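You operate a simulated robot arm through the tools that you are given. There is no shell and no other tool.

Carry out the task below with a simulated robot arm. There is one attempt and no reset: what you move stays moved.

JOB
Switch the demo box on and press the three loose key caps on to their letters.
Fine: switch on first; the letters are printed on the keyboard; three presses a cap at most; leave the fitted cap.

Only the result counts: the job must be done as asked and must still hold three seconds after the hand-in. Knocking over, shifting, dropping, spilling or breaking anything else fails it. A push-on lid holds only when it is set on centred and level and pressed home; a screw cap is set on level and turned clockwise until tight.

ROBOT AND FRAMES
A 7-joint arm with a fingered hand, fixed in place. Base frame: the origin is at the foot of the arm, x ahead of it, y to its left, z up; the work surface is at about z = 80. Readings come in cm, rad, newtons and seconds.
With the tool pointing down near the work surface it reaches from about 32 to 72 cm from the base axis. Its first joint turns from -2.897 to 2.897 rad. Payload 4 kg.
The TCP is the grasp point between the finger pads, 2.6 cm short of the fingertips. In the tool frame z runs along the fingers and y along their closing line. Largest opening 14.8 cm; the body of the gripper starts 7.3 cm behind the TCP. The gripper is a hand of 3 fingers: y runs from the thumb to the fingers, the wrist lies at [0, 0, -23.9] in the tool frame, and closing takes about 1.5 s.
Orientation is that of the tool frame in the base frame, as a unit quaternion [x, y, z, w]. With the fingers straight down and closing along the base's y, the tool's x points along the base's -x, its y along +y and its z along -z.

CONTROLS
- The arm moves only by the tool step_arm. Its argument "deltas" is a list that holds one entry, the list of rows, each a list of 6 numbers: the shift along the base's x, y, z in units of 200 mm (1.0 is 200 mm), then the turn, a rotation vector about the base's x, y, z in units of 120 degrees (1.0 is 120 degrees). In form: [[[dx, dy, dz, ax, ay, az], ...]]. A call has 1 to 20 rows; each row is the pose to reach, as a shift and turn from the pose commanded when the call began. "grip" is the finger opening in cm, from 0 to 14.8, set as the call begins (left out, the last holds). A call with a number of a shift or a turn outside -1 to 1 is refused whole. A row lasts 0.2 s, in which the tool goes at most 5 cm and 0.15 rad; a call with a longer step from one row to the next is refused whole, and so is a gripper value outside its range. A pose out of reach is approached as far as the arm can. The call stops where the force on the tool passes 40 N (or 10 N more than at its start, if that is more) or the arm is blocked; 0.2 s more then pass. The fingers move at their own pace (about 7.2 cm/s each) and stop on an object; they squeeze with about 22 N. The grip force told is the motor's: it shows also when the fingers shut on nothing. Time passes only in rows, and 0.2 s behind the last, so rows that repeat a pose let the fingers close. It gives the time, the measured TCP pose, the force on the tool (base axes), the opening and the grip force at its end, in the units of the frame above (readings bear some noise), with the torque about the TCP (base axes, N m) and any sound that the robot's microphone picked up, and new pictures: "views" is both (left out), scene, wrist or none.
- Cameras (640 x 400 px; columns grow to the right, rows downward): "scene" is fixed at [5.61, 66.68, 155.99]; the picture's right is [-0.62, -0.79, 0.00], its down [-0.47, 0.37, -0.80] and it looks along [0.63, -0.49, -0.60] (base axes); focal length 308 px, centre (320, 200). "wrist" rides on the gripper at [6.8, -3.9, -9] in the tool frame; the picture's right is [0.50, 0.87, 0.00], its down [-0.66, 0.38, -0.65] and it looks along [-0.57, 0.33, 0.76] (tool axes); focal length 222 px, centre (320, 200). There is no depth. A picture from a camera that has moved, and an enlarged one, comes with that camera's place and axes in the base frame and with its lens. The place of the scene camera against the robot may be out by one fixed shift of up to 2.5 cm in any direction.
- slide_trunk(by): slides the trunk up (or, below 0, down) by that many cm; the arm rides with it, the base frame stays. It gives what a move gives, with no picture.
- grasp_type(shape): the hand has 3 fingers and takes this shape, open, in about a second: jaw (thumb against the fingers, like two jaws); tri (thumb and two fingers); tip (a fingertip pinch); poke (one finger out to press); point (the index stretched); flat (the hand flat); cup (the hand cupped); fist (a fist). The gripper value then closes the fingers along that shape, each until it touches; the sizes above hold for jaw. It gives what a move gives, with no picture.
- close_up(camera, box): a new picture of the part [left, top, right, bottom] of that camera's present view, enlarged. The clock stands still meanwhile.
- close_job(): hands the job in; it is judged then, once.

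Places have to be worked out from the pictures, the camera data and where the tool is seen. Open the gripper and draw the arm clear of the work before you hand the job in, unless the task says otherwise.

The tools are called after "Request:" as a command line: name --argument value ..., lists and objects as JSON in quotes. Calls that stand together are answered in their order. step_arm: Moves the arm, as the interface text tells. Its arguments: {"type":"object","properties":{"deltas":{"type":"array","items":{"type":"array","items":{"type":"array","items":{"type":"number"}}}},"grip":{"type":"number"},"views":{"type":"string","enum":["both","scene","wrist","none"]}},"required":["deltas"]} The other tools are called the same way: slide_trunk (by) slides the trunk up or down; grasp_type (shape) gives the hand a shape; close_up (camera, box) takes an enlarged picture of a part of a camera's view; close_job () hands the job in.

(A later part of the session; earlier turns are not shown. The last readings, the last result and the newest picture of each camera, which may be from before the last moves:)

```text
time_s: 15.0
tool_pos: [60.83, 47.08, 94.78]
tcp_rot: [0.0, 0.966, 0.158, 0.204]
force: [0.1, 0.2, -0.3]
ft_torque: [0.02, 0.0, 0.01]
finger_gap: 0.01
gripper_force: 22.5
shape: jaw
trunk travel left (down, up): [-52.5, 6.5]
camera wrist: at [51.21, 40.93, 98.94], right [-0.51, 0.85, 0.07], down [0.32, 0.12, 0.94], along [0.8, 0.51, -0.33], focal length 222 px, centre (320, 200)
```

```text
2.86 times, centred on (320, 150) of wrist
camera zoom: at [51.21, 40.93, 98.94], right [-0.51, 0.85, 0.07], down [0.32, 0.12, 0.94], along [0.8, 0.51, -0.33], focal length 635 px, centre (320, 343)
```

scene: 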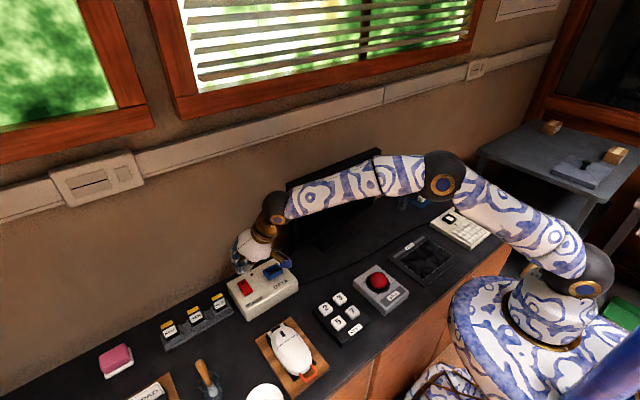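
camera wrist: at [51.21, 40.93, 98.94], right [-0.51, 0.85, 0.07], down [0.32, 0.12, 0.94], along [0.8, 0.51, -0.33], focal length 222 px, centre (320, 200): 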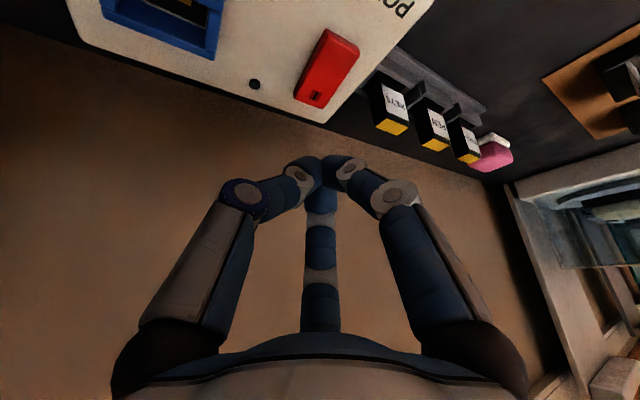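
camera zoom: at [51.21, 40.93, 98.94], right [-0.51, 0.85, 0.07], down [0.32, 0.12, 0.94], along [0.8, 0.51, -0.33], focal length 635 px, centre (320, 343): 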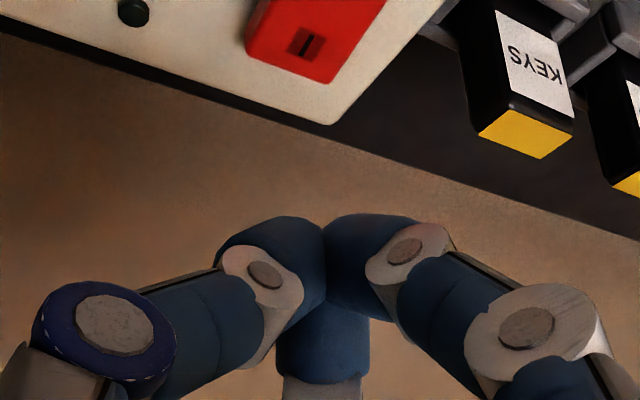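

Triangulating the "I" mark over the last two wrist views gives about (61.7, 47.8, 86.5), and the tips are just above it at z≈92.4. I descend slowly, watching force and sound.

Request:
step_arm --deltas '[[[0, 0, -0.1, 0, 0, 0], [0, 0, -0.2, 0, 0, 0], [0, 0, -0.23, 0, 0, 0], [0, 0, -0.25, 0, 0, 0], [0, 0, -0.27, 0, 0, 0], [0, 0, -0.285, 0, 0, 0], [0, 0, -0.3, 0, 0, 0]]]'

Request:
close_up --camera "scene" --box '[210, 240, 306, 310]'

Request:
close_up --camera "wrist" --box '[240, 80, 400, 220]'

```text
time_s: 16.6
tool_pos: [60.81, 47.15, 88.79]
tcp_rot: [-0.001, 0.966, 0.16, 0.206]
force: [0.8, -1.3, 9.3]
ft_torque: [-0.01, -0.1, -0.01]
finger_gap: 0.01
gripper_force: 21.7
shape: jaw
trunk travel left (down, up): [-52.5, 6.5]
heard: click
camera wrist: at [51.17, 40.94, 92.91], right [-0.51, 0.85, 0.07], down [0.31, 0.11, 0.94], along [0.8, 0.51, -0.33], focal length 222 px, centre (320, 200)
```

scene: 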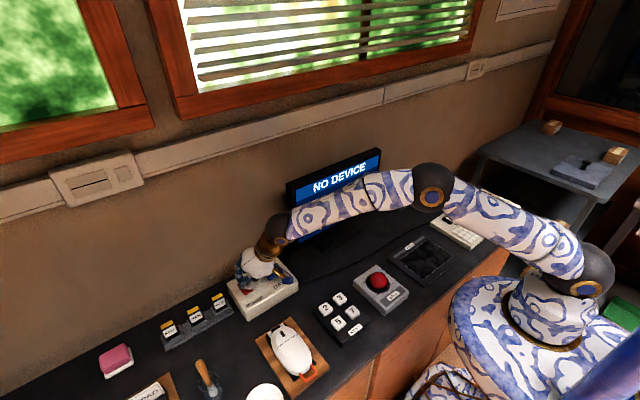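
wrist: 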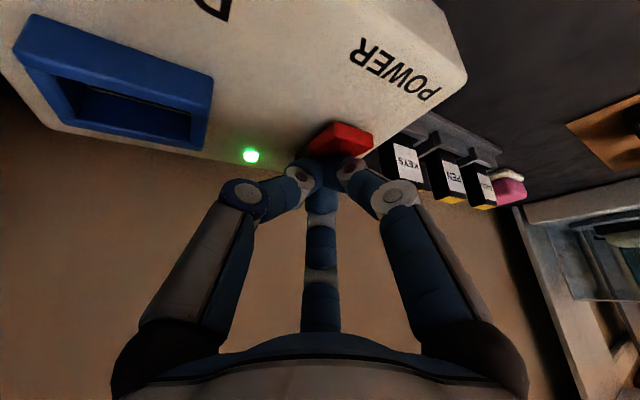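

```text
5.71 times, centred on (258, 275) of scene
camera zoom: at [5.61, 66.68, 155.99], right [-0.62, -0.79, 0.0], down [-0.47, 0.37, -0.8], along [0.63, -0.49, -0.6], focal length 1762 px, centre (674, -229)
```

zoom: 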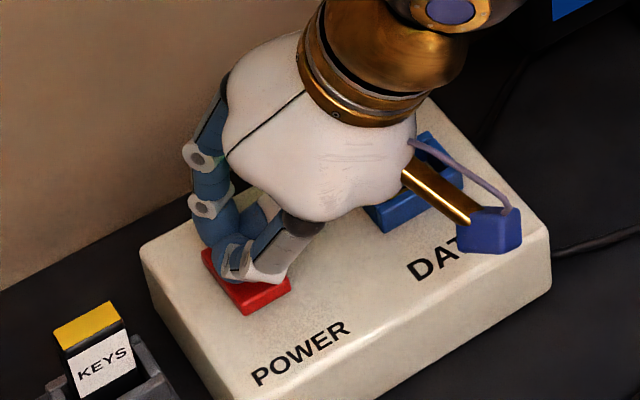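

```text
2.86 times, centred on (320, 150) of wrist
camera zoom: at [51.17, 40.94, 92.91], right [-0.51, 0.85, 0.07], down [0.31, 0.11, 0.94], along [0.8, 0.51, -0.33], focal length 635 px, centre (320, 343)
```

zoom: 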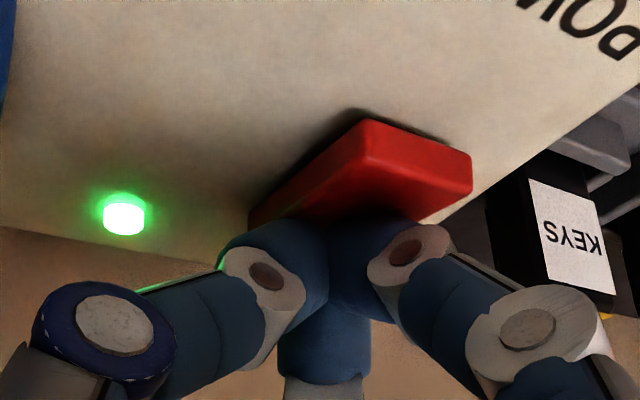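

A click was heard, the lamp is green and the monitor shows "NO DEVICE", so the box is on. I lift straight up and retrace the path back to upright.

Request:
step_arm --deltas '[[[0, 0, 0.15, 0, 0, 0], [0, 0, 0.35, 0, 0, 0], [-0.1, -0.083, 0.56, 0, 0, 0], [-0.2, -0.165, 0.75, 0, 0, 0], [-0.3025, -0.2475, 0.94, 0, 0, 0]]]' --views "scene"

Request:
step_arm --deltas '[[[-0.12, -0.09, 0.12, -0.038, 0.049, 0], [-0.25, -0.18, 0.24, -0.077, 0.099, 0], [-0.37, -0.27, 0.35, -0.115, 0.148, 0], [-0.48, -0.34, 0.46, -0.153, 0.1975, 0], [-0.48, -0.34, 0.46, -0.153, 0.1975, 0]]]'

Request:
close_up --camera "scene" --box '[220, 140, 390, 320]'

```text
time_s: 17.8
tool_pos: [54.48, 41.97, 107.4]
tcp_rot: [0.0, 0.966, 0.158, 0.204]
force: [0.4, 0.3, -1.5]
ft_torque: [0.02, -0.02, -0.01]
finger_gap: 0.0
gripper_force: 21.9
shape: jaw
trunk travel left (down, up): [-52.5, 6.5]
```

scene: 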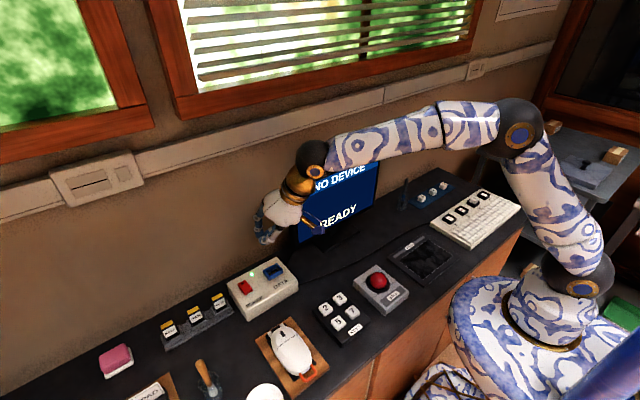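

```text
time_s: 19.0
tool_pos: [45.02, 35.39, 116.75]
tcp_rot: [-0.002, 1.0, -0.001, -0.001]
force: [-0.3, 0.6, 0.7]
ft_torque: [-0.02, -0.05, 0.01]
finger_gap: 0.02
gripper_force: 21.9
shape: jaw
trunk travel left (down, up): [-52.5, 6.5]
camera wrist: at [38.28, 31.28, 125.91], right [-0.5, 0.87, 0.0], down [0.66, 0.38, 0.65], along [0.56, 0.33, -0.76], focal length 222 px, centre (320, 200)
```

scene: 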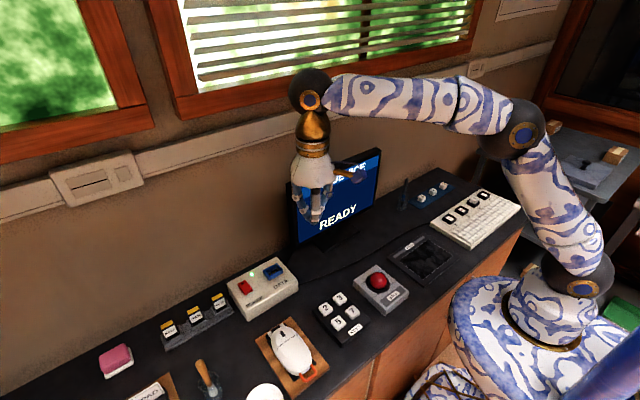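
wrist: 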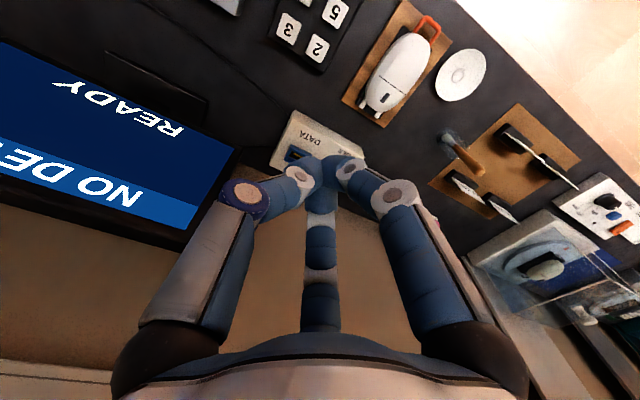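

```text
2.22 times, centred on (305, 230) of scene
camera zoom: at [5.61, 66.68, 155.99], right [-0.62, -0.79, 0.0], down [-0.47, 0.37, -0.8], along [0.63, -0.49, -0.6], focal length 685 px, centre (353, 133)
```

zoom: 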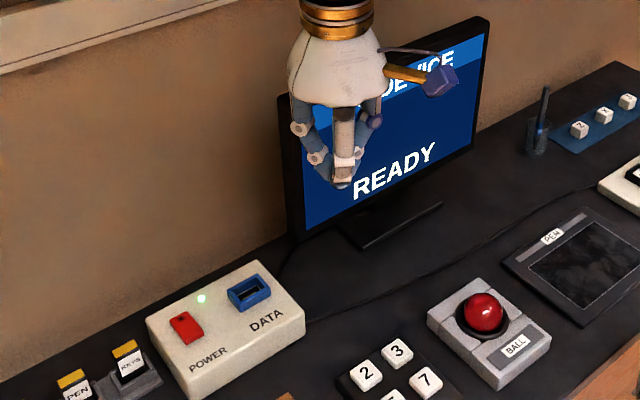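

Power is on (lamp green, screen "NO DEVICE / READY"). I now carry the hand back the same way to the keyboard side.

Request:
step_arm --deltas '[[[-0.02, -0.24, 0, 0, 0, 0], [-0.04, -0.48, 0, 0, 0, 0], [-0.06, -0.72, 0, 0, 0, 0], [-0.08, -0.96, 0, 0, 0, 0]]]' --views "none"

Request:
step_arm --deltas '[[[-0.02, -0.24, 0, 0, 0, 0], [-0.04, -0.48, 0, 0, 0, 0], [-0.06, -0.72, 0, 0, 0, 0], [-0.08, -0.96, 0, 0, 0, 0]]]' --views "none"

Request:
step_arm --deltas '[[[-0.02, -0.24, 0, 0, 0, 0], [-0.04, -0.48, 0, 0, 0, 0], [-0.06, -0.72, 0, 0, 0, 0], [-0.08, -0.96, 0, 0, 0, 0], [-0.08, -0.96, 0, 0, 0, 0]]]'

Request:
close_up --camera "wrist" --box '[120, 60, 280, 160]'

Request:
close_up --camera "wrist" --box '[170, 0, 330, 100]'

Request:
close_up --camera "scene" --box '[280, 140, 400, 260]'

```text
time_s: 20.0
tool_pos: [43.66, 16.12, 116.41]
tcp_rot: [-0.001, 1.0, 0.0, 0.0]
force: [0.1, -0.4, -0.5]
ft_torque: [0.03, 0.06, 0.0]
finger_gap: 0.03
gripper_force: 22.1
shape: jaw
trunk travel left (down, up): [-52.5, 6.5]
```

```text
time_s: 21.0
tool_pos: [41.81, -3.4, 116.65]
tcp_rot: [-0.001, 1.0, 0.0, 0.0]
force: [-0.6, 0.9, 0.4]
ft_torque: [0.02, -0.01, 0.0]
finger_gap: 0.02
gripper_force: 22.3
shape: jaw
trunk travel left (down, up): [-52.5, 6.5]
```

```text
time_s: 22.2
tool_pos: [40.07, -22.49, 116.86]
tcp_rot: [0.0, 1.0, 0.0, 0.0]
force: [0.6, 0.1, 0.4]
ft_torque: [-0.01, -0.03, -0.03]
finger_gap: 0.0
gripper_force: 22.7
shape: jaw
trunk travel left (down, up): [-52.5, 6.5]
camera wrist: at [33.23, -26.51, 126.03], right [-0.5, 0.87, 0.0], down [0.65, 0.38, 0.65], along [0.57, 0.33, -0.76], focal length 222 px, centre (320, 200)
```

scene: 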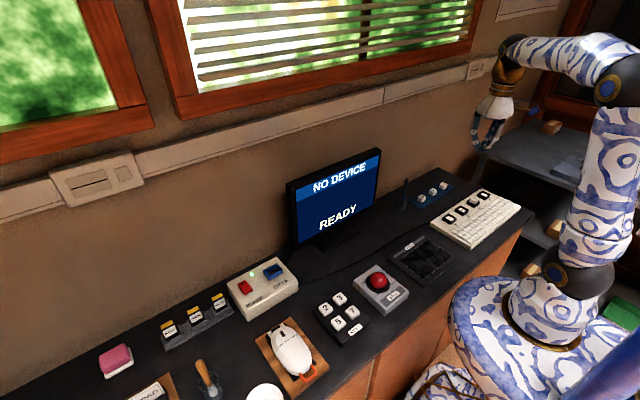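
wrist: 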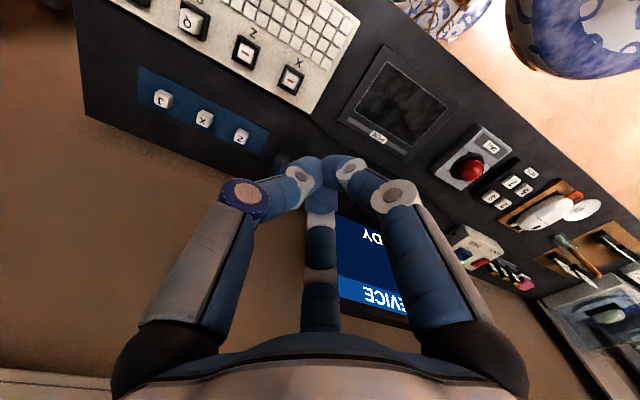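

```text
4.00 times, centred on (200, 110) of wrist
camera zoom: at [33.23, -26.51, 126.03], right [-0.5, 0.87, 0.0], down [0.65, 0.38, 0.65], along [0.57, 0.33, -0.76], focal length 888 px, centre (800, 560)
```

zoom: 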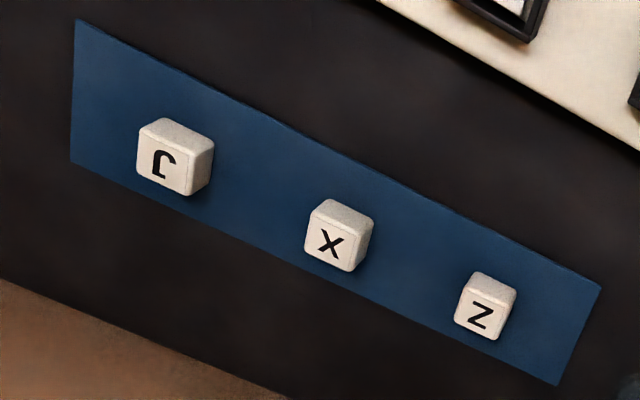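

```text
4.00 times, centred on (250, 50) of wrist
camera zoom: at [33.23, -26.51, 126.03], right [-0.5, 0.87, 0.0], down [0.65, 0.38, 0.65], along [0.57, 0.33, -0.76], focal length 888 px, centre (600, 800)
```

zoom: 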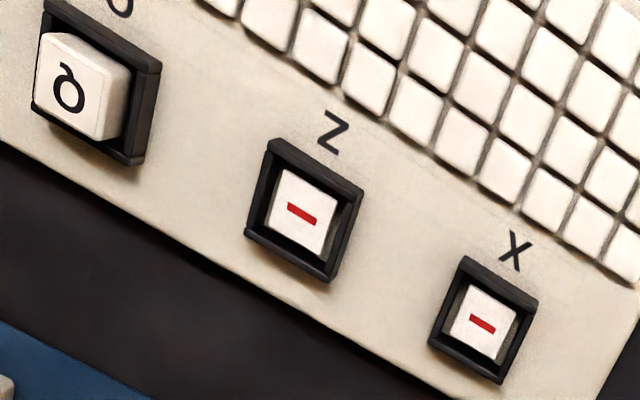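

```text
3.33 times, centred on (340, 200) of scene
camera zoom: at [5.61, 66.68, 155.99], right [-0.62, -0.79, 0.0], down [-0.47, 0.37, -0.8], along [0.63, -0.49, -0.6], focal length 1028 px, centre (253, 200)
```

zoom: 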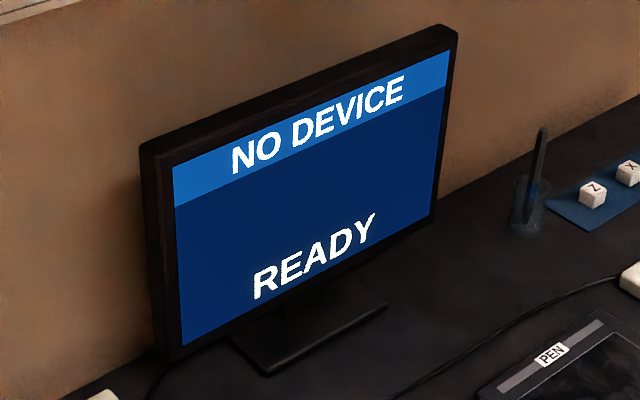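

From this view I place the caps at x≈59.6, y≈-30.7 (Z), -38.3 (X), -45.8 (J), and the posts at x≈44.0, y≈-26.2 (X), -34.2 (Z), with J expected near -50.2. I open to 6 cm and hover above the Z cap, minding the pen cup at about (62, -21).

Request:
step_arm --deltas '[[[0.14, -0.06, -0.14, 0, 0, 0], [0.28, -0.12, -0.28, 0, 0, 0], [0.42, -0.18, -0.42, 0, 0, 0], [0.56, -0.24, -0.56, 0, 0, 0], [0.7, -0.3, -0.7, 0, 0, 0], [0.84, -0.36, -0.84, 0, 0, 0], [0.97, -0.41, -0.97, 0, 0, 0], [0.97, -0.41, -0.97, 0, 0, 0]]]' --grip 6

Request:
close_up --camera "wrist" --box '[240, 80, 400, 200]'

Request:
close_up --camera "scene" --box '[380, 130, 476, 220]'

```text
time_s: 24.0
tool_pos: [59.64, -30.35, 97.31]
tcp_rot: [0.0, 1.0, -0.001, 0.0]
force: [-0.2, -0.1, -0.3]
ft_torque: [0.0, -0.03, 0.01]
finger_gap: 5.94
gripper_force: 0.1
shape: jaw
trunk travel left (down, up): [-52.5, 6.5]
camera wrist: at [52.77, -34.53, 106.55], right [-0.5, 0.87, 0.0], down [0.66, 0.38, 0.65], along [0.57, 0.33, -0.76], focal length 222 px, centre (320, 200)
```

scene: 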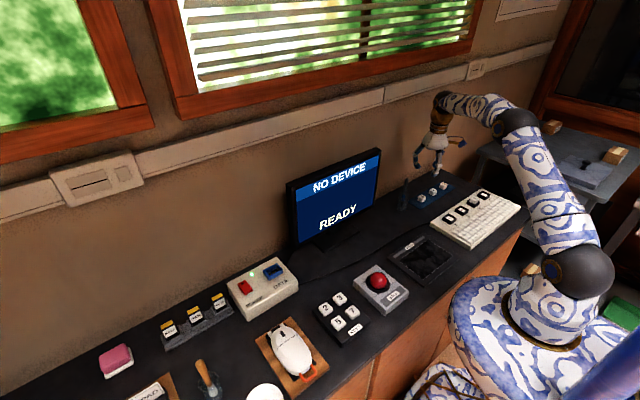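
wrist: 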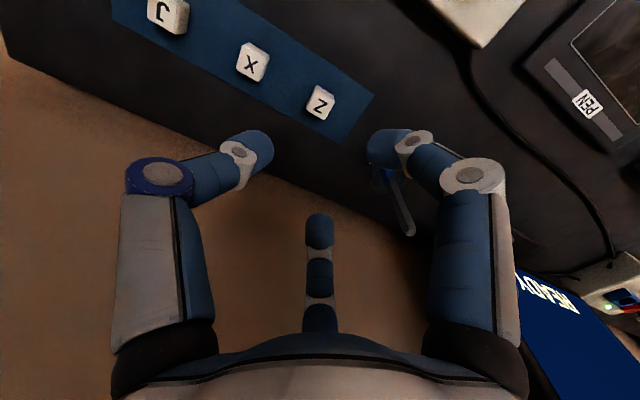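

```text
3.33 times, centred on (320, 140) of wrist
camera zoom: at [52.77, -34.53, 106.55], right [-0.5, 0.87, 0.0], down [0.66, 0.38, 0.65], along [0.57, 0.33, -0.76], focal length 740 px, centre (320, 400)
```

zoom: 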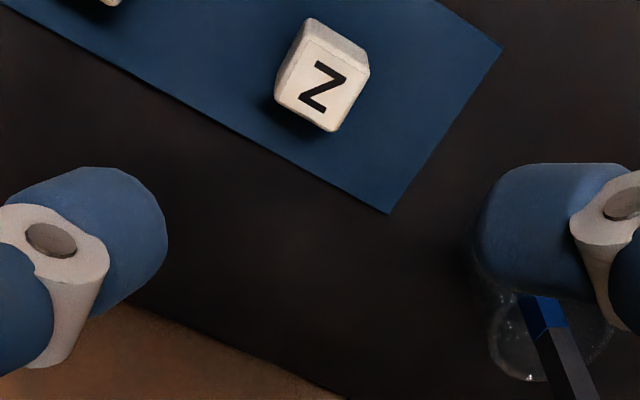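

```text
4.44 times, centred on (428, 175) of scene
camera zoom: at [5.61, 66.68, 155.99], right [-0.62, -0.79, 0.0], down [-0.47, 0.37, -0.8], along [0.63, -0.49, -0.6], focal length 1371 px, centre (-160, 311)
```

zoom: 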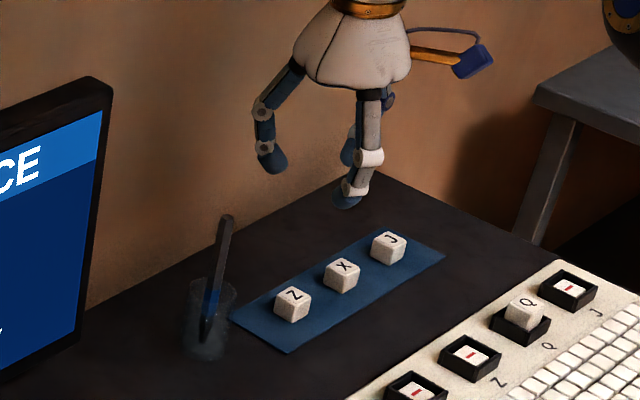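

Triangulation puts the Z cap top at (59.34, -30.59, 82.7), almost under the tool. I zoom in to measure its yaw and size.

Request:
close_up --camera "wrist" --box '[300, 80, 344, 128]'

Request:
close_up --camera "wrist" --box '[226, 30, 276, 90]'

Request:
close_up --camera "wrist" --box '[140, 0, 200, 40]'

```text
8.33 times, centred on (322, 104) of wrist
camera zoom: at [52.77, -34.53, 106.55], right [-0.5, 0.87, 0.0], down [0.66, 0.38, 0.65], along [0.57, 0.33, -0.76], focal length 1851 px, centre (303, 1000)
```

zoom: 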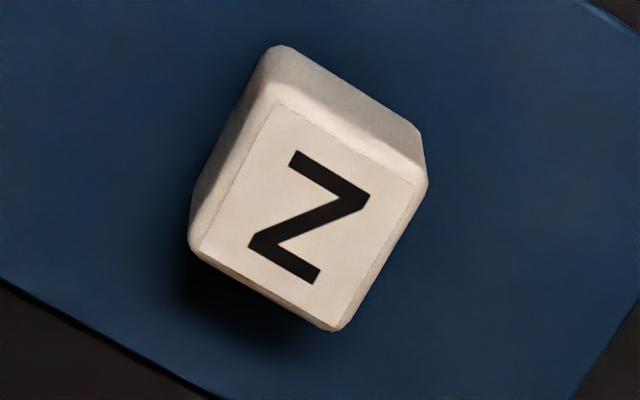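

```text
6.67 times, centred on (251, 60) of wrist
camera zoom: at [52.77, -34.53, 106.55], right [-0.5, 0.87, 0.0], down [0.66, 0.38, 0.65], along [0.57, 0.33, -0.76], focal length 1481 px, centre (780, 1133)
```

zoom: 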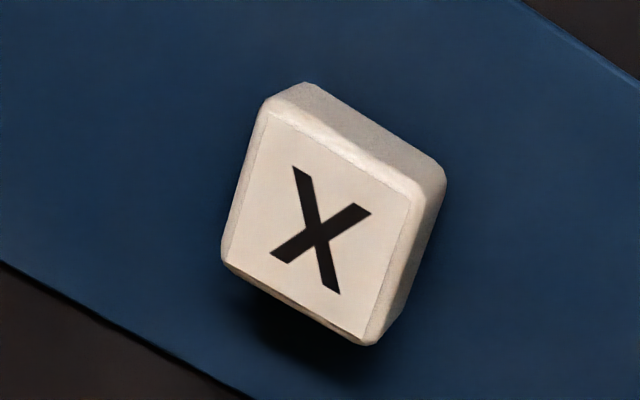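

```text
10.00 times, centred on (170, 20) of wrist
camera zoom: at [52.77, -34.53, 106.55], right [-0.5, 0.87, 0.0], down [0.66, 0.38, 0.65], along [0.57, 0.33, -0.76], focal length 2221 px, centre (1820, 2000)
```

zoom: 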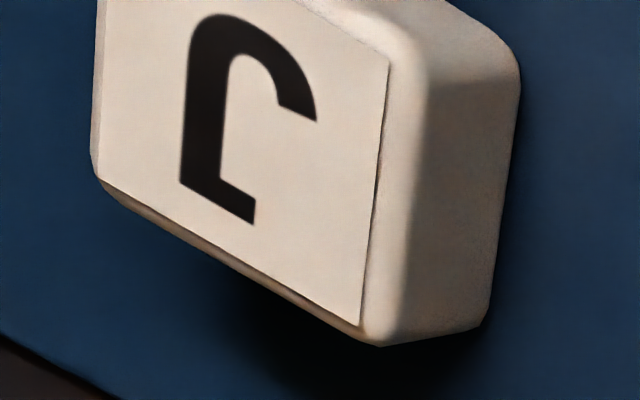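

The Z cap is at (59.42, -30.66), yaw about 0°, roughly 2.3 cm a side. I descend with a 5 cm opening to bring the fingertips to about z 81.1 around it, checking force and view before closing.

Request:
step_arm --deltas '[[[-0.004, -0.001, -0.2, 0, 0, 0], [-0.0075, -0.0015, -0.4, 0, 0, 0], [-0.0075, -0.0015, -0.53, 0, 0, 0], [-0.0075, -0.0015, -0.62, 0, 0, 0], [-0.0075, -0.0015, -0.67, 0, 0, 0], [-0.0075, -0.0015, -0.69, 0, 0, 0]]]' --grip 5

Request:
close_up --camera "wrist" --box '[240, 110, 400, 220]'

Request:
close_up --camera "scene" --box '[390, 150, 454, 210]'

```text
time_s: 25.4
tool_pos: [59.5, -30.51, 83.44]
tcp_rot: [0.0, 1.0, 0.0, 0.001]
force: [-0.5, 0.9, -0.5]
ft_torque: [-0.04, 0.01, 0.01]
finger_gap: 5.04
gripper_force: 0.1
shape: jaw
trunk travel left (down, up): [-52.5, 6.5]
camera wrist: at [52.79, -34.54, 92.55], right [-0.5, 0.87, 0.0], down [0.66, 0.38, 0.65], along [0.57, 0.33, -0.76], focal length 222 px, centre (320, 200)
```

scene: 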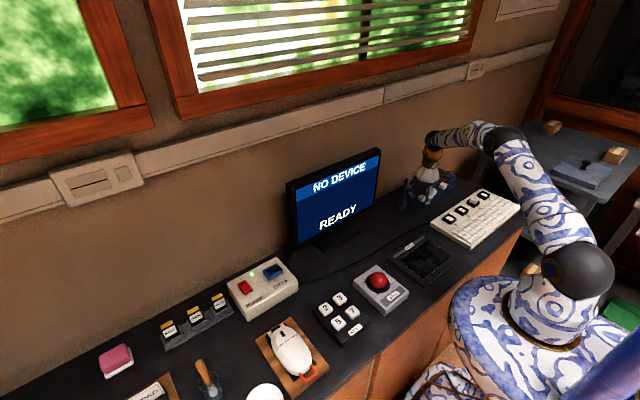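
wrist: 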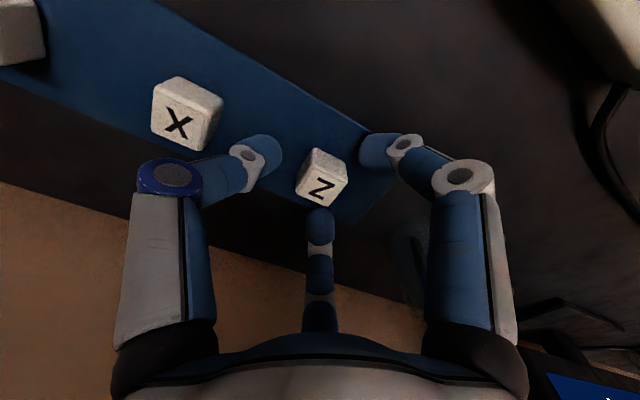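

```text
3.64 times, centred on (320, 165) of wrist
camera zoom: at [52.79, -34.54, 92.55], right [-0.5, 0.87, 0.0], down [0.66, 0.38, 0.65], along [0.57, 0.33, -0.76], focal length 808 px, centre (320, 327)
```

zoom: 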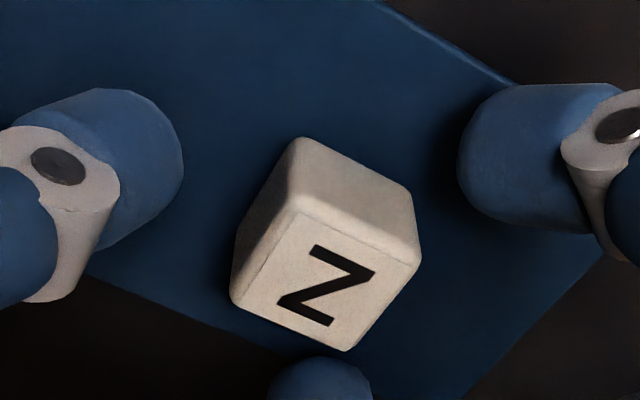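

```text
6.67 times, centred on (422, 180) of scene
camera zoom: at [5.61, 66.68, 155.99], right [-0.62, -0.79, 0.0], down [-0.47, 0.37, -0.8], along [0.63, -0.49, -0.6], focal length 2056 px, centre (-360, 333)
```

zoom: 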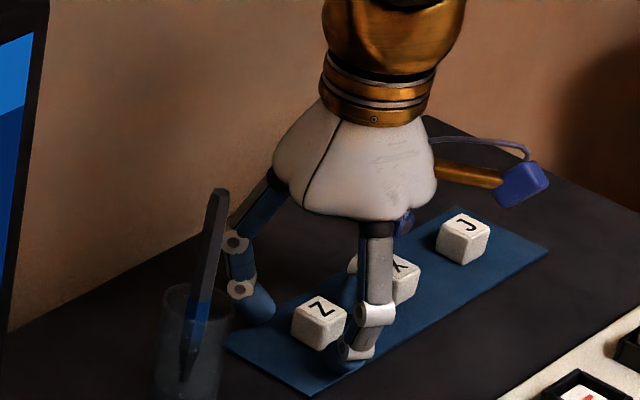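

The fingers straddle the Z cap without touching; the cap centre is about 0.2 cm nearer me than the tool axis. I shift 0.2 cm in -x and then close on it.

Request:
step_arm --deltas '[[[-0.011, -0.001, 0, 0, 0, 0], [-0.011, -0.001, 0, 0, 0, 0]]]' --grip 4.4 --views "none"

Request:
step_arm --deltas '[[[0, 0, 0, 0, 0, 0], [0, 0, 0, 0, 0, 0], [0, 0, 0, 0, 0, 0], [0, 0, 0, 0, 0, 0], [0, 0, 0, 0, 0, 0]]]' --grip 0

Request:
close_up --camera "wrist" --box '[240, 110, 400, 220]'

Request:
close_up --camera "scene" --box '[390, 150, 454, 210]'

```text
time_s: 26.0
tool_pos: [59.34, -30.49, 83.33]
tcp_rot: [0.0, 1.0, 0.001, 0.001]
force: [0.4, -0.1, -0.9]
ft_torque: [-0.02, 0.0, -0.04]
finger_gap: 4.44
gripper_force: 0.2
shape: jaw
trunk travel left (down, up): [-52.5, 6.5]
```

```text
time_s: 27.2
tool_pos: [59.39, -30.44, 83.36]
tcp_rot: [0.0, 1.0, 0.0, 0.0]
force: [-0.2, 0.2, 0.5]
ft_torque: [-0.03, 0.02, 0.0]
finger_gap: 2.13
gripper_force: 21.8
shape: jaw
trunk travel left (down, up): [-52.5, 6.5]
camera wrist: at [52.56, -34.57, 92.55], right [-0.5, 0.87, 0.0], down [0.66, 0.38, 0.65], along [0.57, 0.33, -0.76], focal length 222 px, centre (320, 200)
```

scene: 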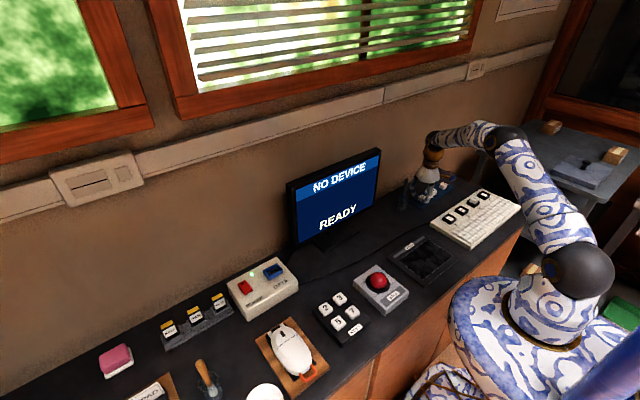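
wrist: 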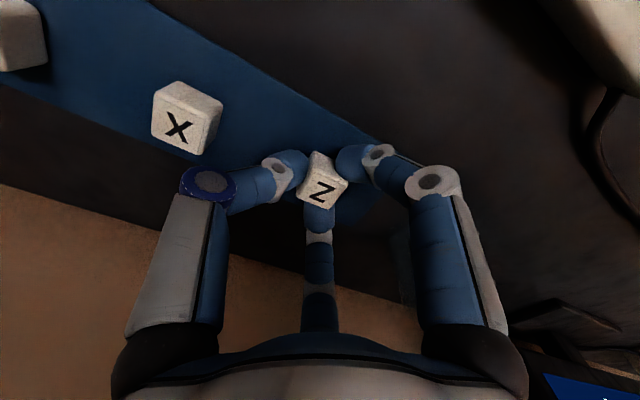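

```text
3.64 times, centred on (320, 165) of wrist
camera zoom: at [52.56, -34.57, 92.55], right [-0.5, 0.87, 0.0], down [0.66, 0.38, 0.65], along [0.57, 0.33, -0.76], focal length 808 px, centre (320, 327)
```

zoom: 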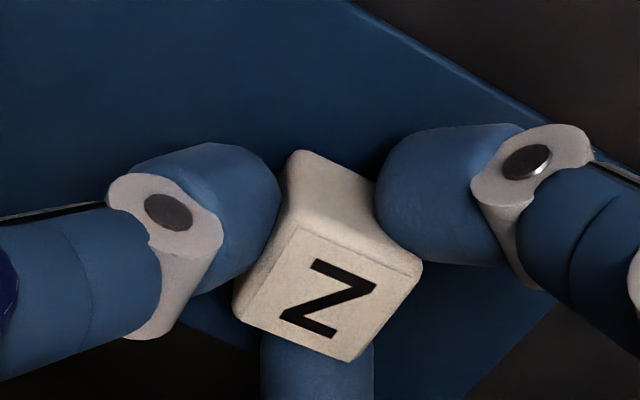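

```text
6.67 times, centred on (422, 180) of scene
camera zoom: at [5.61, 66.68, 155.99], right [-0.62, -0.79, 0.0], down [-0.47, 0.37, -0.8], along [0.63, -0.49, -0.6], focal length 2056 px, centre (-360, 333)
```

zoom: 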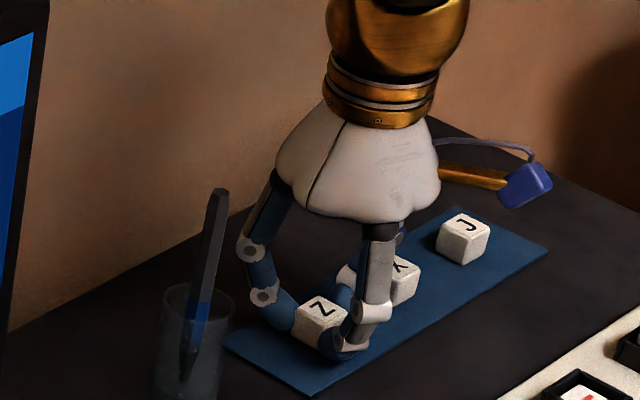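

The grip stopped at 2.13 cm with 22 N and the Z cap looks square in the fingers at about (59.36, -30.5). I lift it 6 cm and check that it hangs level.

Request:
step_arm --deltas '[[[0, 0, 0.03, 0, 0, 0], [0, 0, 0.1, 0, 0, 0], [0, 0, 0.2, 0, 0, 0], [0, 0, 0.3, 0, 0, 0], [0, 0, 0.3, 0, 0, 0]]]'

Request:
close_up --camera "wrist" --box '[240, 110, 400, 220]'

Request:
close_up --camera "scene" --box '[390, 130, 454, 200]'

```text
time_s: 28.4
tool_pos: [59.4, -30.67, 89.46]
tcp_rot: [0.0, 1.0, 0.001, 0.0]
force: [-0.4, 0.2, 0.0]
ft_torque: [0.03, 0.01, -0.02]
finger_gap: 2.11
gripper_force: 21.4
shape: jaw
trunk travel left (down, up): [-52.5, 6.5]
camera wrist: at [52.61, -34.68, 98.63], right [-0.5, 0.87, 0.0], down [0.66, 0.38, 0.65], along [0.57, 0.33, -0.76], focal length 222 px, centre (320, 200)
```

scene: 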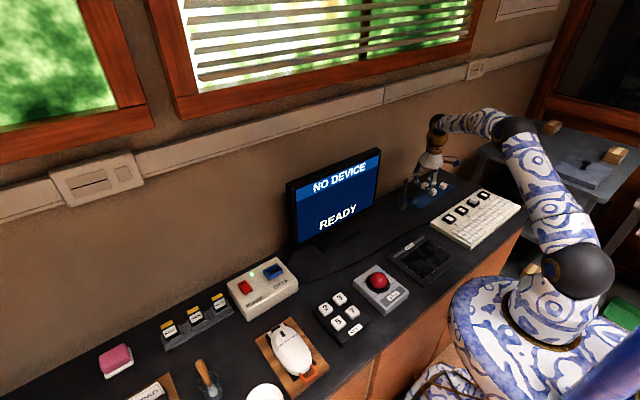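
wrist: 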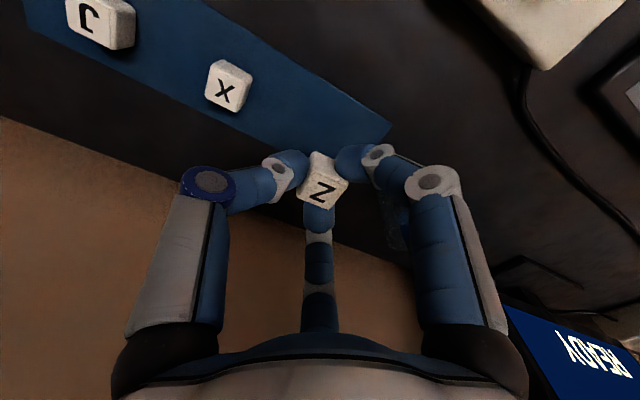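

```text
3.64 times, centred on (320, 165) of wrist
camera zoom: at [52.61, -34.68, 98.63], right [-0.5, 0.87, 0.0], down [0.66, 0.38, 0.65], along [0.57, 0.33, -0.76], focal length 808 px, centre (320, 327)
```

zoom: 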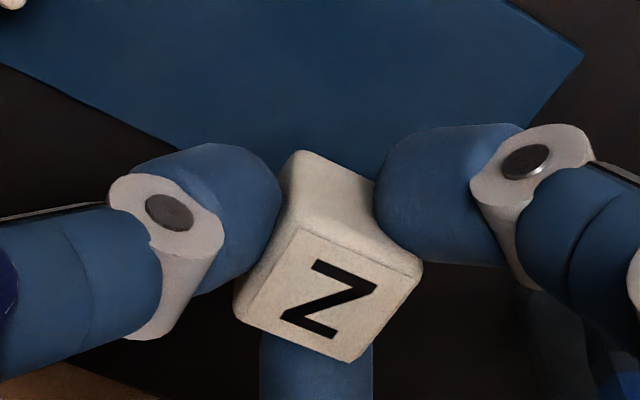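

```text
5.71 times, centred on (422, 165) of scene
camera zoom: at [5.61, 66.68, 155.99], right [-0.62, -0.79, 0.0], down [-0.47, 0.37, -0.8], along [0.63, -0.49, -0.6], focal length 1762 px, centre (-263, 400)
```

zoom: 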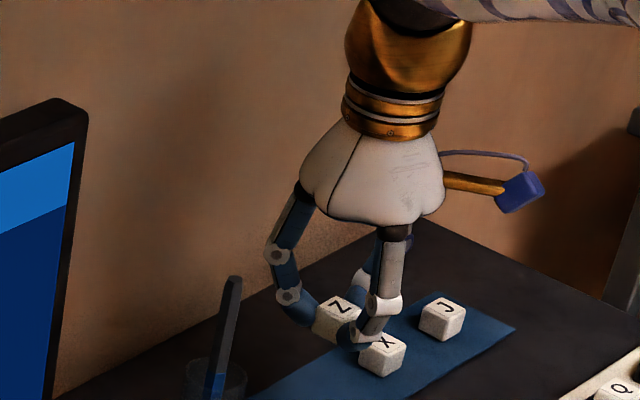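

Z is held firmly and moved without slipping. I enlarge it to measure its pose relative to the tool and to see the wells and the frame from here.

Request:
close_up --camera "wrist" --box '[292, 145, 352, 215]'

Request:
close_up --camera "scene" --box '[412, 170, 444, 200]'

```text
5.71 times, centred on (322, 180) of wrist
camera zoom: at [52.61, -34.68, 98.63], right [-0.5, 0.87, 0.0], down [0.66, 0.38, 0.65], along [0.57, 0.33, -0.76], focal length 1269 px, centre (309, 314)
```

zoom: 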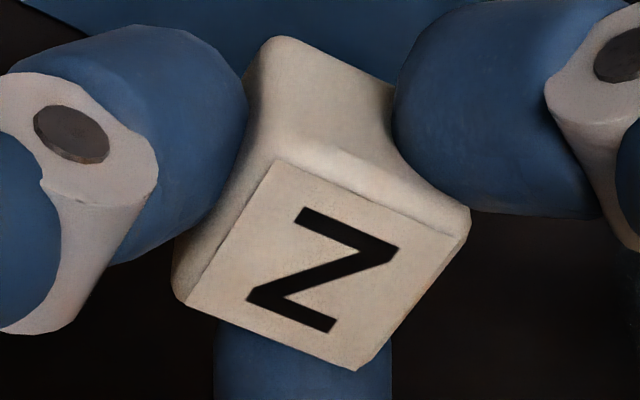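

```text
13.33 times, centred on (428, 185) of scene
camera zoom: at [5.61, 66.68, 155.99], right [-0.62, -0.79, 0.0], down [-0.47, 0.37, -0.8], along [0.63, -0.49, -0.6], focal length 4112 px, centre (-1120, 400)
```

zoom: 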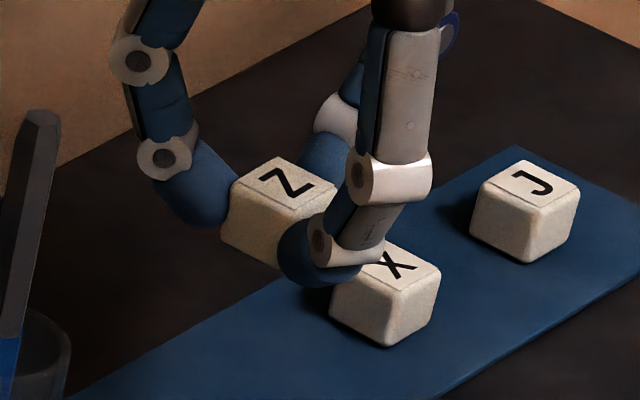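

The cap sits in the hand at about (+0.02, +0.15) cm from the tool axis, near zero yaw, its top 0.85 cm below the TCP. I carry it to a hover above the Z post at about (44.0, -34.3).

Request:
step_arm --deltas '[[[-0.1, -0.02, 0.18, 0, 0, 0], [-0.3, -0.07, 0.27, 0, 0, 0], [-0.5, -0.12, 0.27, 0, 0, 0], [-0.7, -0.165, 0.27, 0, 0, 0], [-0.77, -0.1785, 0.27, 0, 0, 0], [-0.77, -0.1785, 0.27, 0, 0, 0]]]'

Request:
close_up --camera "wrist" --box '[240, 60, 400, 200]'

Request:
close_up --camera "scene" --box '[430, 150, 510, 230]'

```text
time_s: 29.8
tool_pos: [43.86, -34.19, 94.84]
tcp_rot: [0.0, 1.0, -0.001, 0.0]
force: [0.8, -0.4, 0.3]
ft_torque: [0.01, 0.0, -0.04]
finger_gap: 2.09
gripper_force: 22.2
shape: jaw
trunk travel left (down, up): [-52.5, 6.5]
camera wrist: at [37.07, -38.27, 103.92], right [-0.5, 0.87, 0.0], down [0.65, 0.38, 0.65], along [0.57, 0.33, -0.76], focal length 222 px, centre (320, 200)
```

scene: 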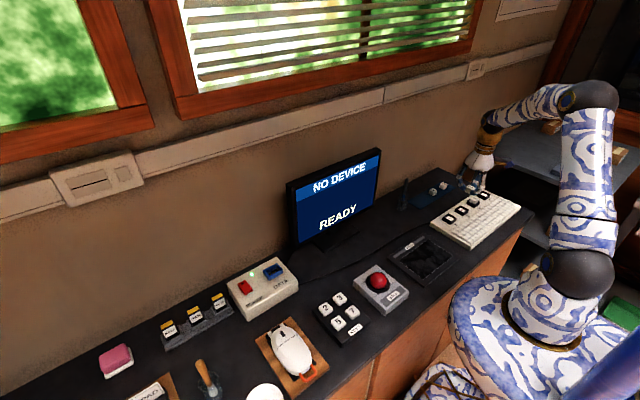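
wrist: 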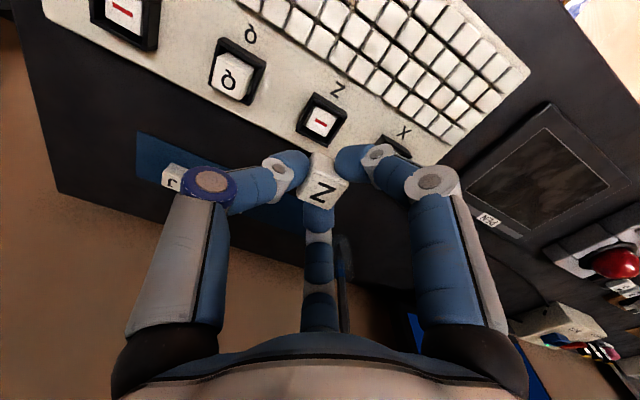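

```text
2.86 times, centred on (320, 130) of wrist
camera zoom: at [37.07, -38.27, 103.92], right [-0.5, 0.87, 0.0], down [0.65, 0.38, 0.65], along [0.57, 0.33, -0.76], focal length 635 px, centre (320, 400)
```

zoom: 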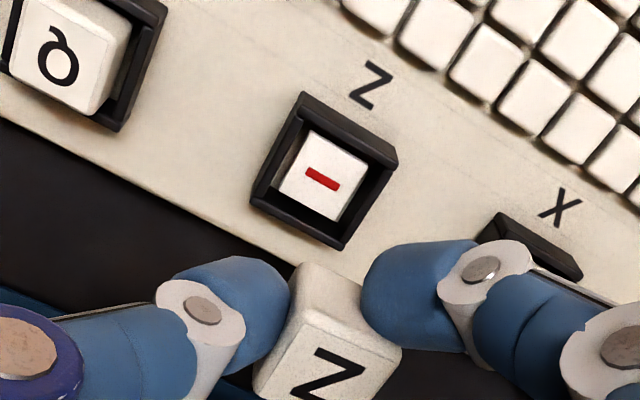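

```text
5.00 times, centred on (470, 190) of scene
camera zoom: at [5.61, 66.68, 155.99], right [-0.62, -0.79, 0.0], down [-0.47, 0.37, -0.8], along [0.63, -0.49, -0.6], focal length 1542 px, centre (-430, 250)
```

zoom: 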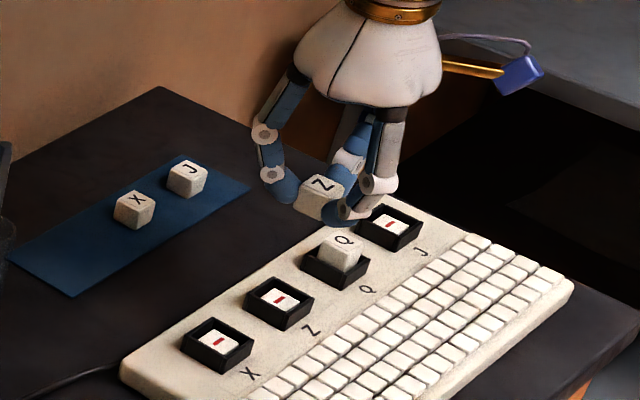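

The hand hovers over the Z well. I zoom in on the wells to locate the post centre and the frame rim precisely.

Request:
close_up --camera "wrist" --box '[292, 88, 352, 152]'

Request:
close_up --camera "wrist" --box '[205, 30, 275, 110]'

Request:
close_up --camera "wrist" --box '[80, 0, 170, 56]'

```text
6.25 times, centred on (322, 120) of wrist
camera zoom: at [37.07, -38.27, 103.92], right [-0.5, 0.87, 0.0], down [0.65, 0.38, 0.65], along [0.57, 0.33, -0.76], focal length 1388 px, centre (308, 700)
```

zoom: 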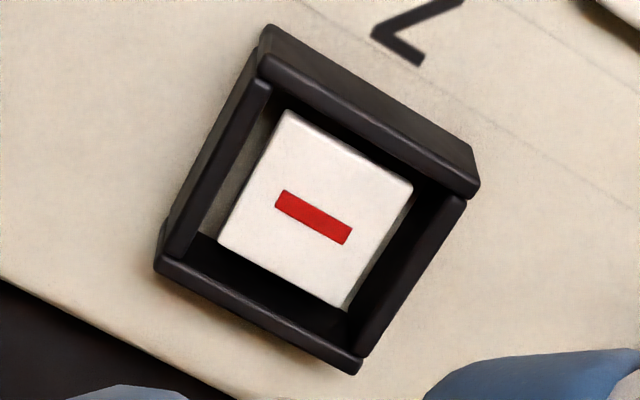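

```text
5.00 times, centred on (240, 70) of wrist
camera zoom: at [37.07, -38.27, 103.92], right [-0.5, 0.87, 0.0], down [0.65, 0.38, 0.65], along [0.57, 0.33, -0.76], focal length 1111 px, centre (720, 850)
```

zoom: 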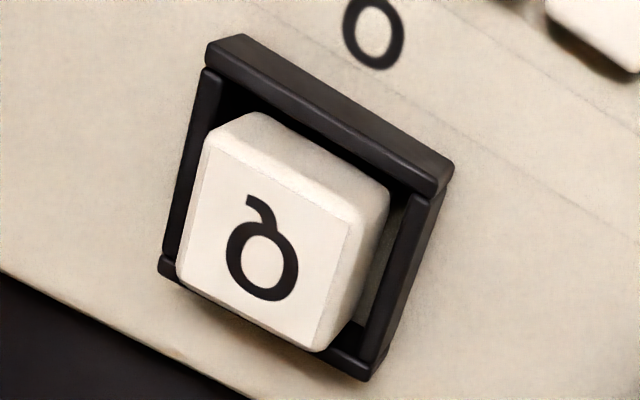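

```text
7.11 times, centred on (125, 28) of wrist
camera zoom: at [37.07, -38.27, 103.92], right [-0.5, 0.87, 0.0], down [0.65, 0.38, 0.65], along [0.57, 0.33, -0.76], focal length 1580 px, centre (1707, 1423)
```

zoom: 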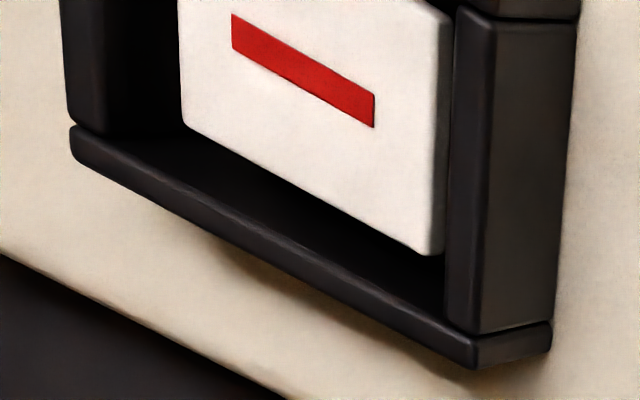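

The Z post's pad is at about (43.95, -34.18, 83.6), essentially parallel to the cap, and the fitted Q cap top is at about z 85.4. I lower the cap to about 1 cm above the pad and re-check alignment.

Request:
step_arm --deltas '[[[0.0025, 0.002, -0.15, 0, 0, 0], [0.0025, 0.002, -0.27, 0, 0, 0], [0.0025, 0.002, -0.34, 0, 0, 0], [0.0025, 0.002, -0.355, 0, 0, 0], [0.0025, 0.002, -0.355, 0, 0, 0]]]'

Request:
close_up --camera "wrist" --box '[260, 120, 380, 220]'

Request:
close_up --camera "scene" --box '[440, 180, 490, 220]'

```text
time_s: 31.0
tool_pos: [44.02, -34.13, 87.61]
tcp_rot: [-0.001, 1.0, 0.0, 0.0]
force: [0.3, 0.1, 0.1]
ft_torque: [-0.01, -0.02, -0.02]
finger_gap: 2.07
gripper_force: 22.0
shape: jaw
trunk travel left (down, up): [-52.5, 6.5]
camera wrist: at [37.17, -38.21, 96.78], right [-0.5, 0.87, 0.0], down [0.66, 0.38, 0.65], along [0.57, 0.33, -0.76], focal length 222 px, centre (320, 200)
```

scene: 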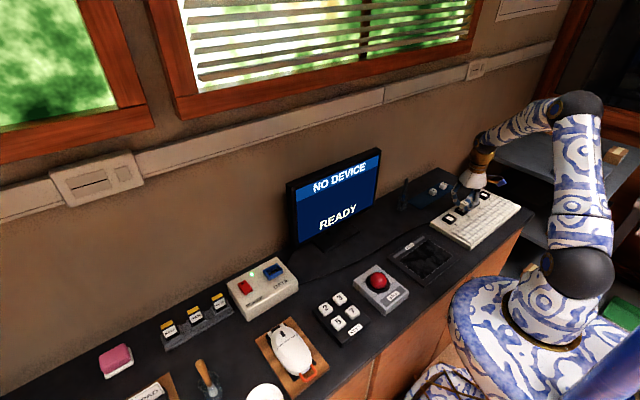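
wrist: 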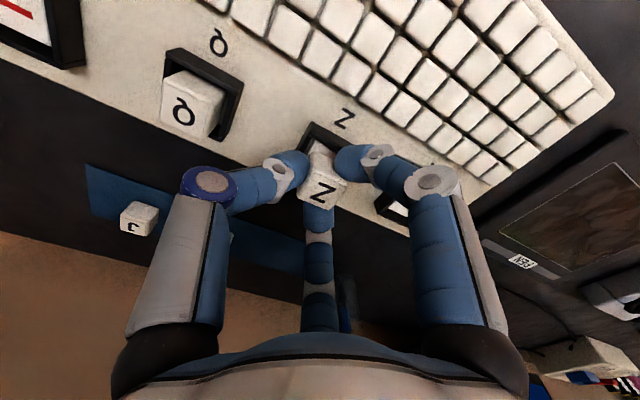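

```text
4.00 times, centred on (320, 170) of wrist
camera zoom: at [37.17, -38.21, 96.78], right [-0.5, 0.87, 0.0], down [0.66, 0.38, 0.65], along [0.57, 0.33, -0.76], focal length 888 px, centre (320, 320)
```

zoom: 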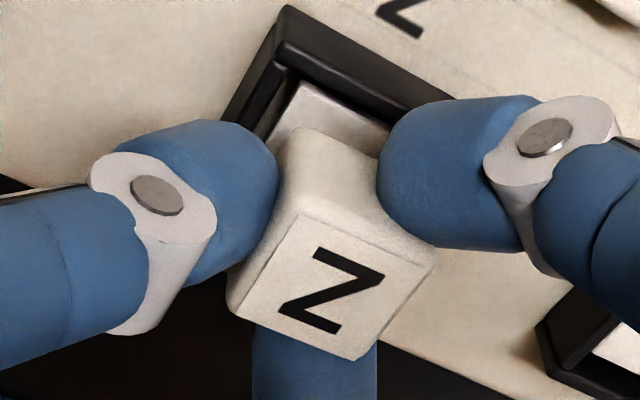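

```text
10.00 times, centred on (465, 200) of scene
camera zoom: at [5.61, 66.68, 155.99], right [-0.62, -0.79, 0.0], down [-0.47, 0.37, -0.8], along [0.63, -0.49, -0.6], focal length 3084 px, centre (-1130, 200)
```

zoom: 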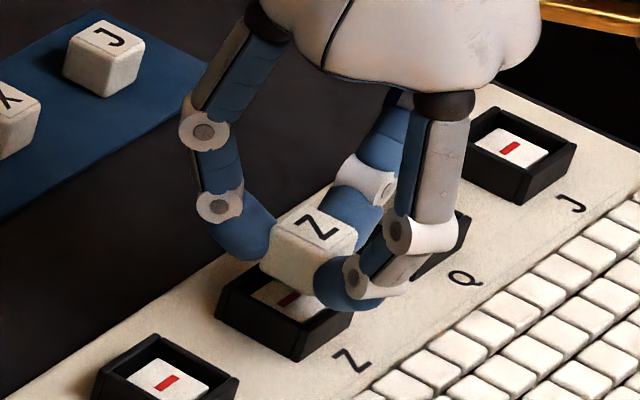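

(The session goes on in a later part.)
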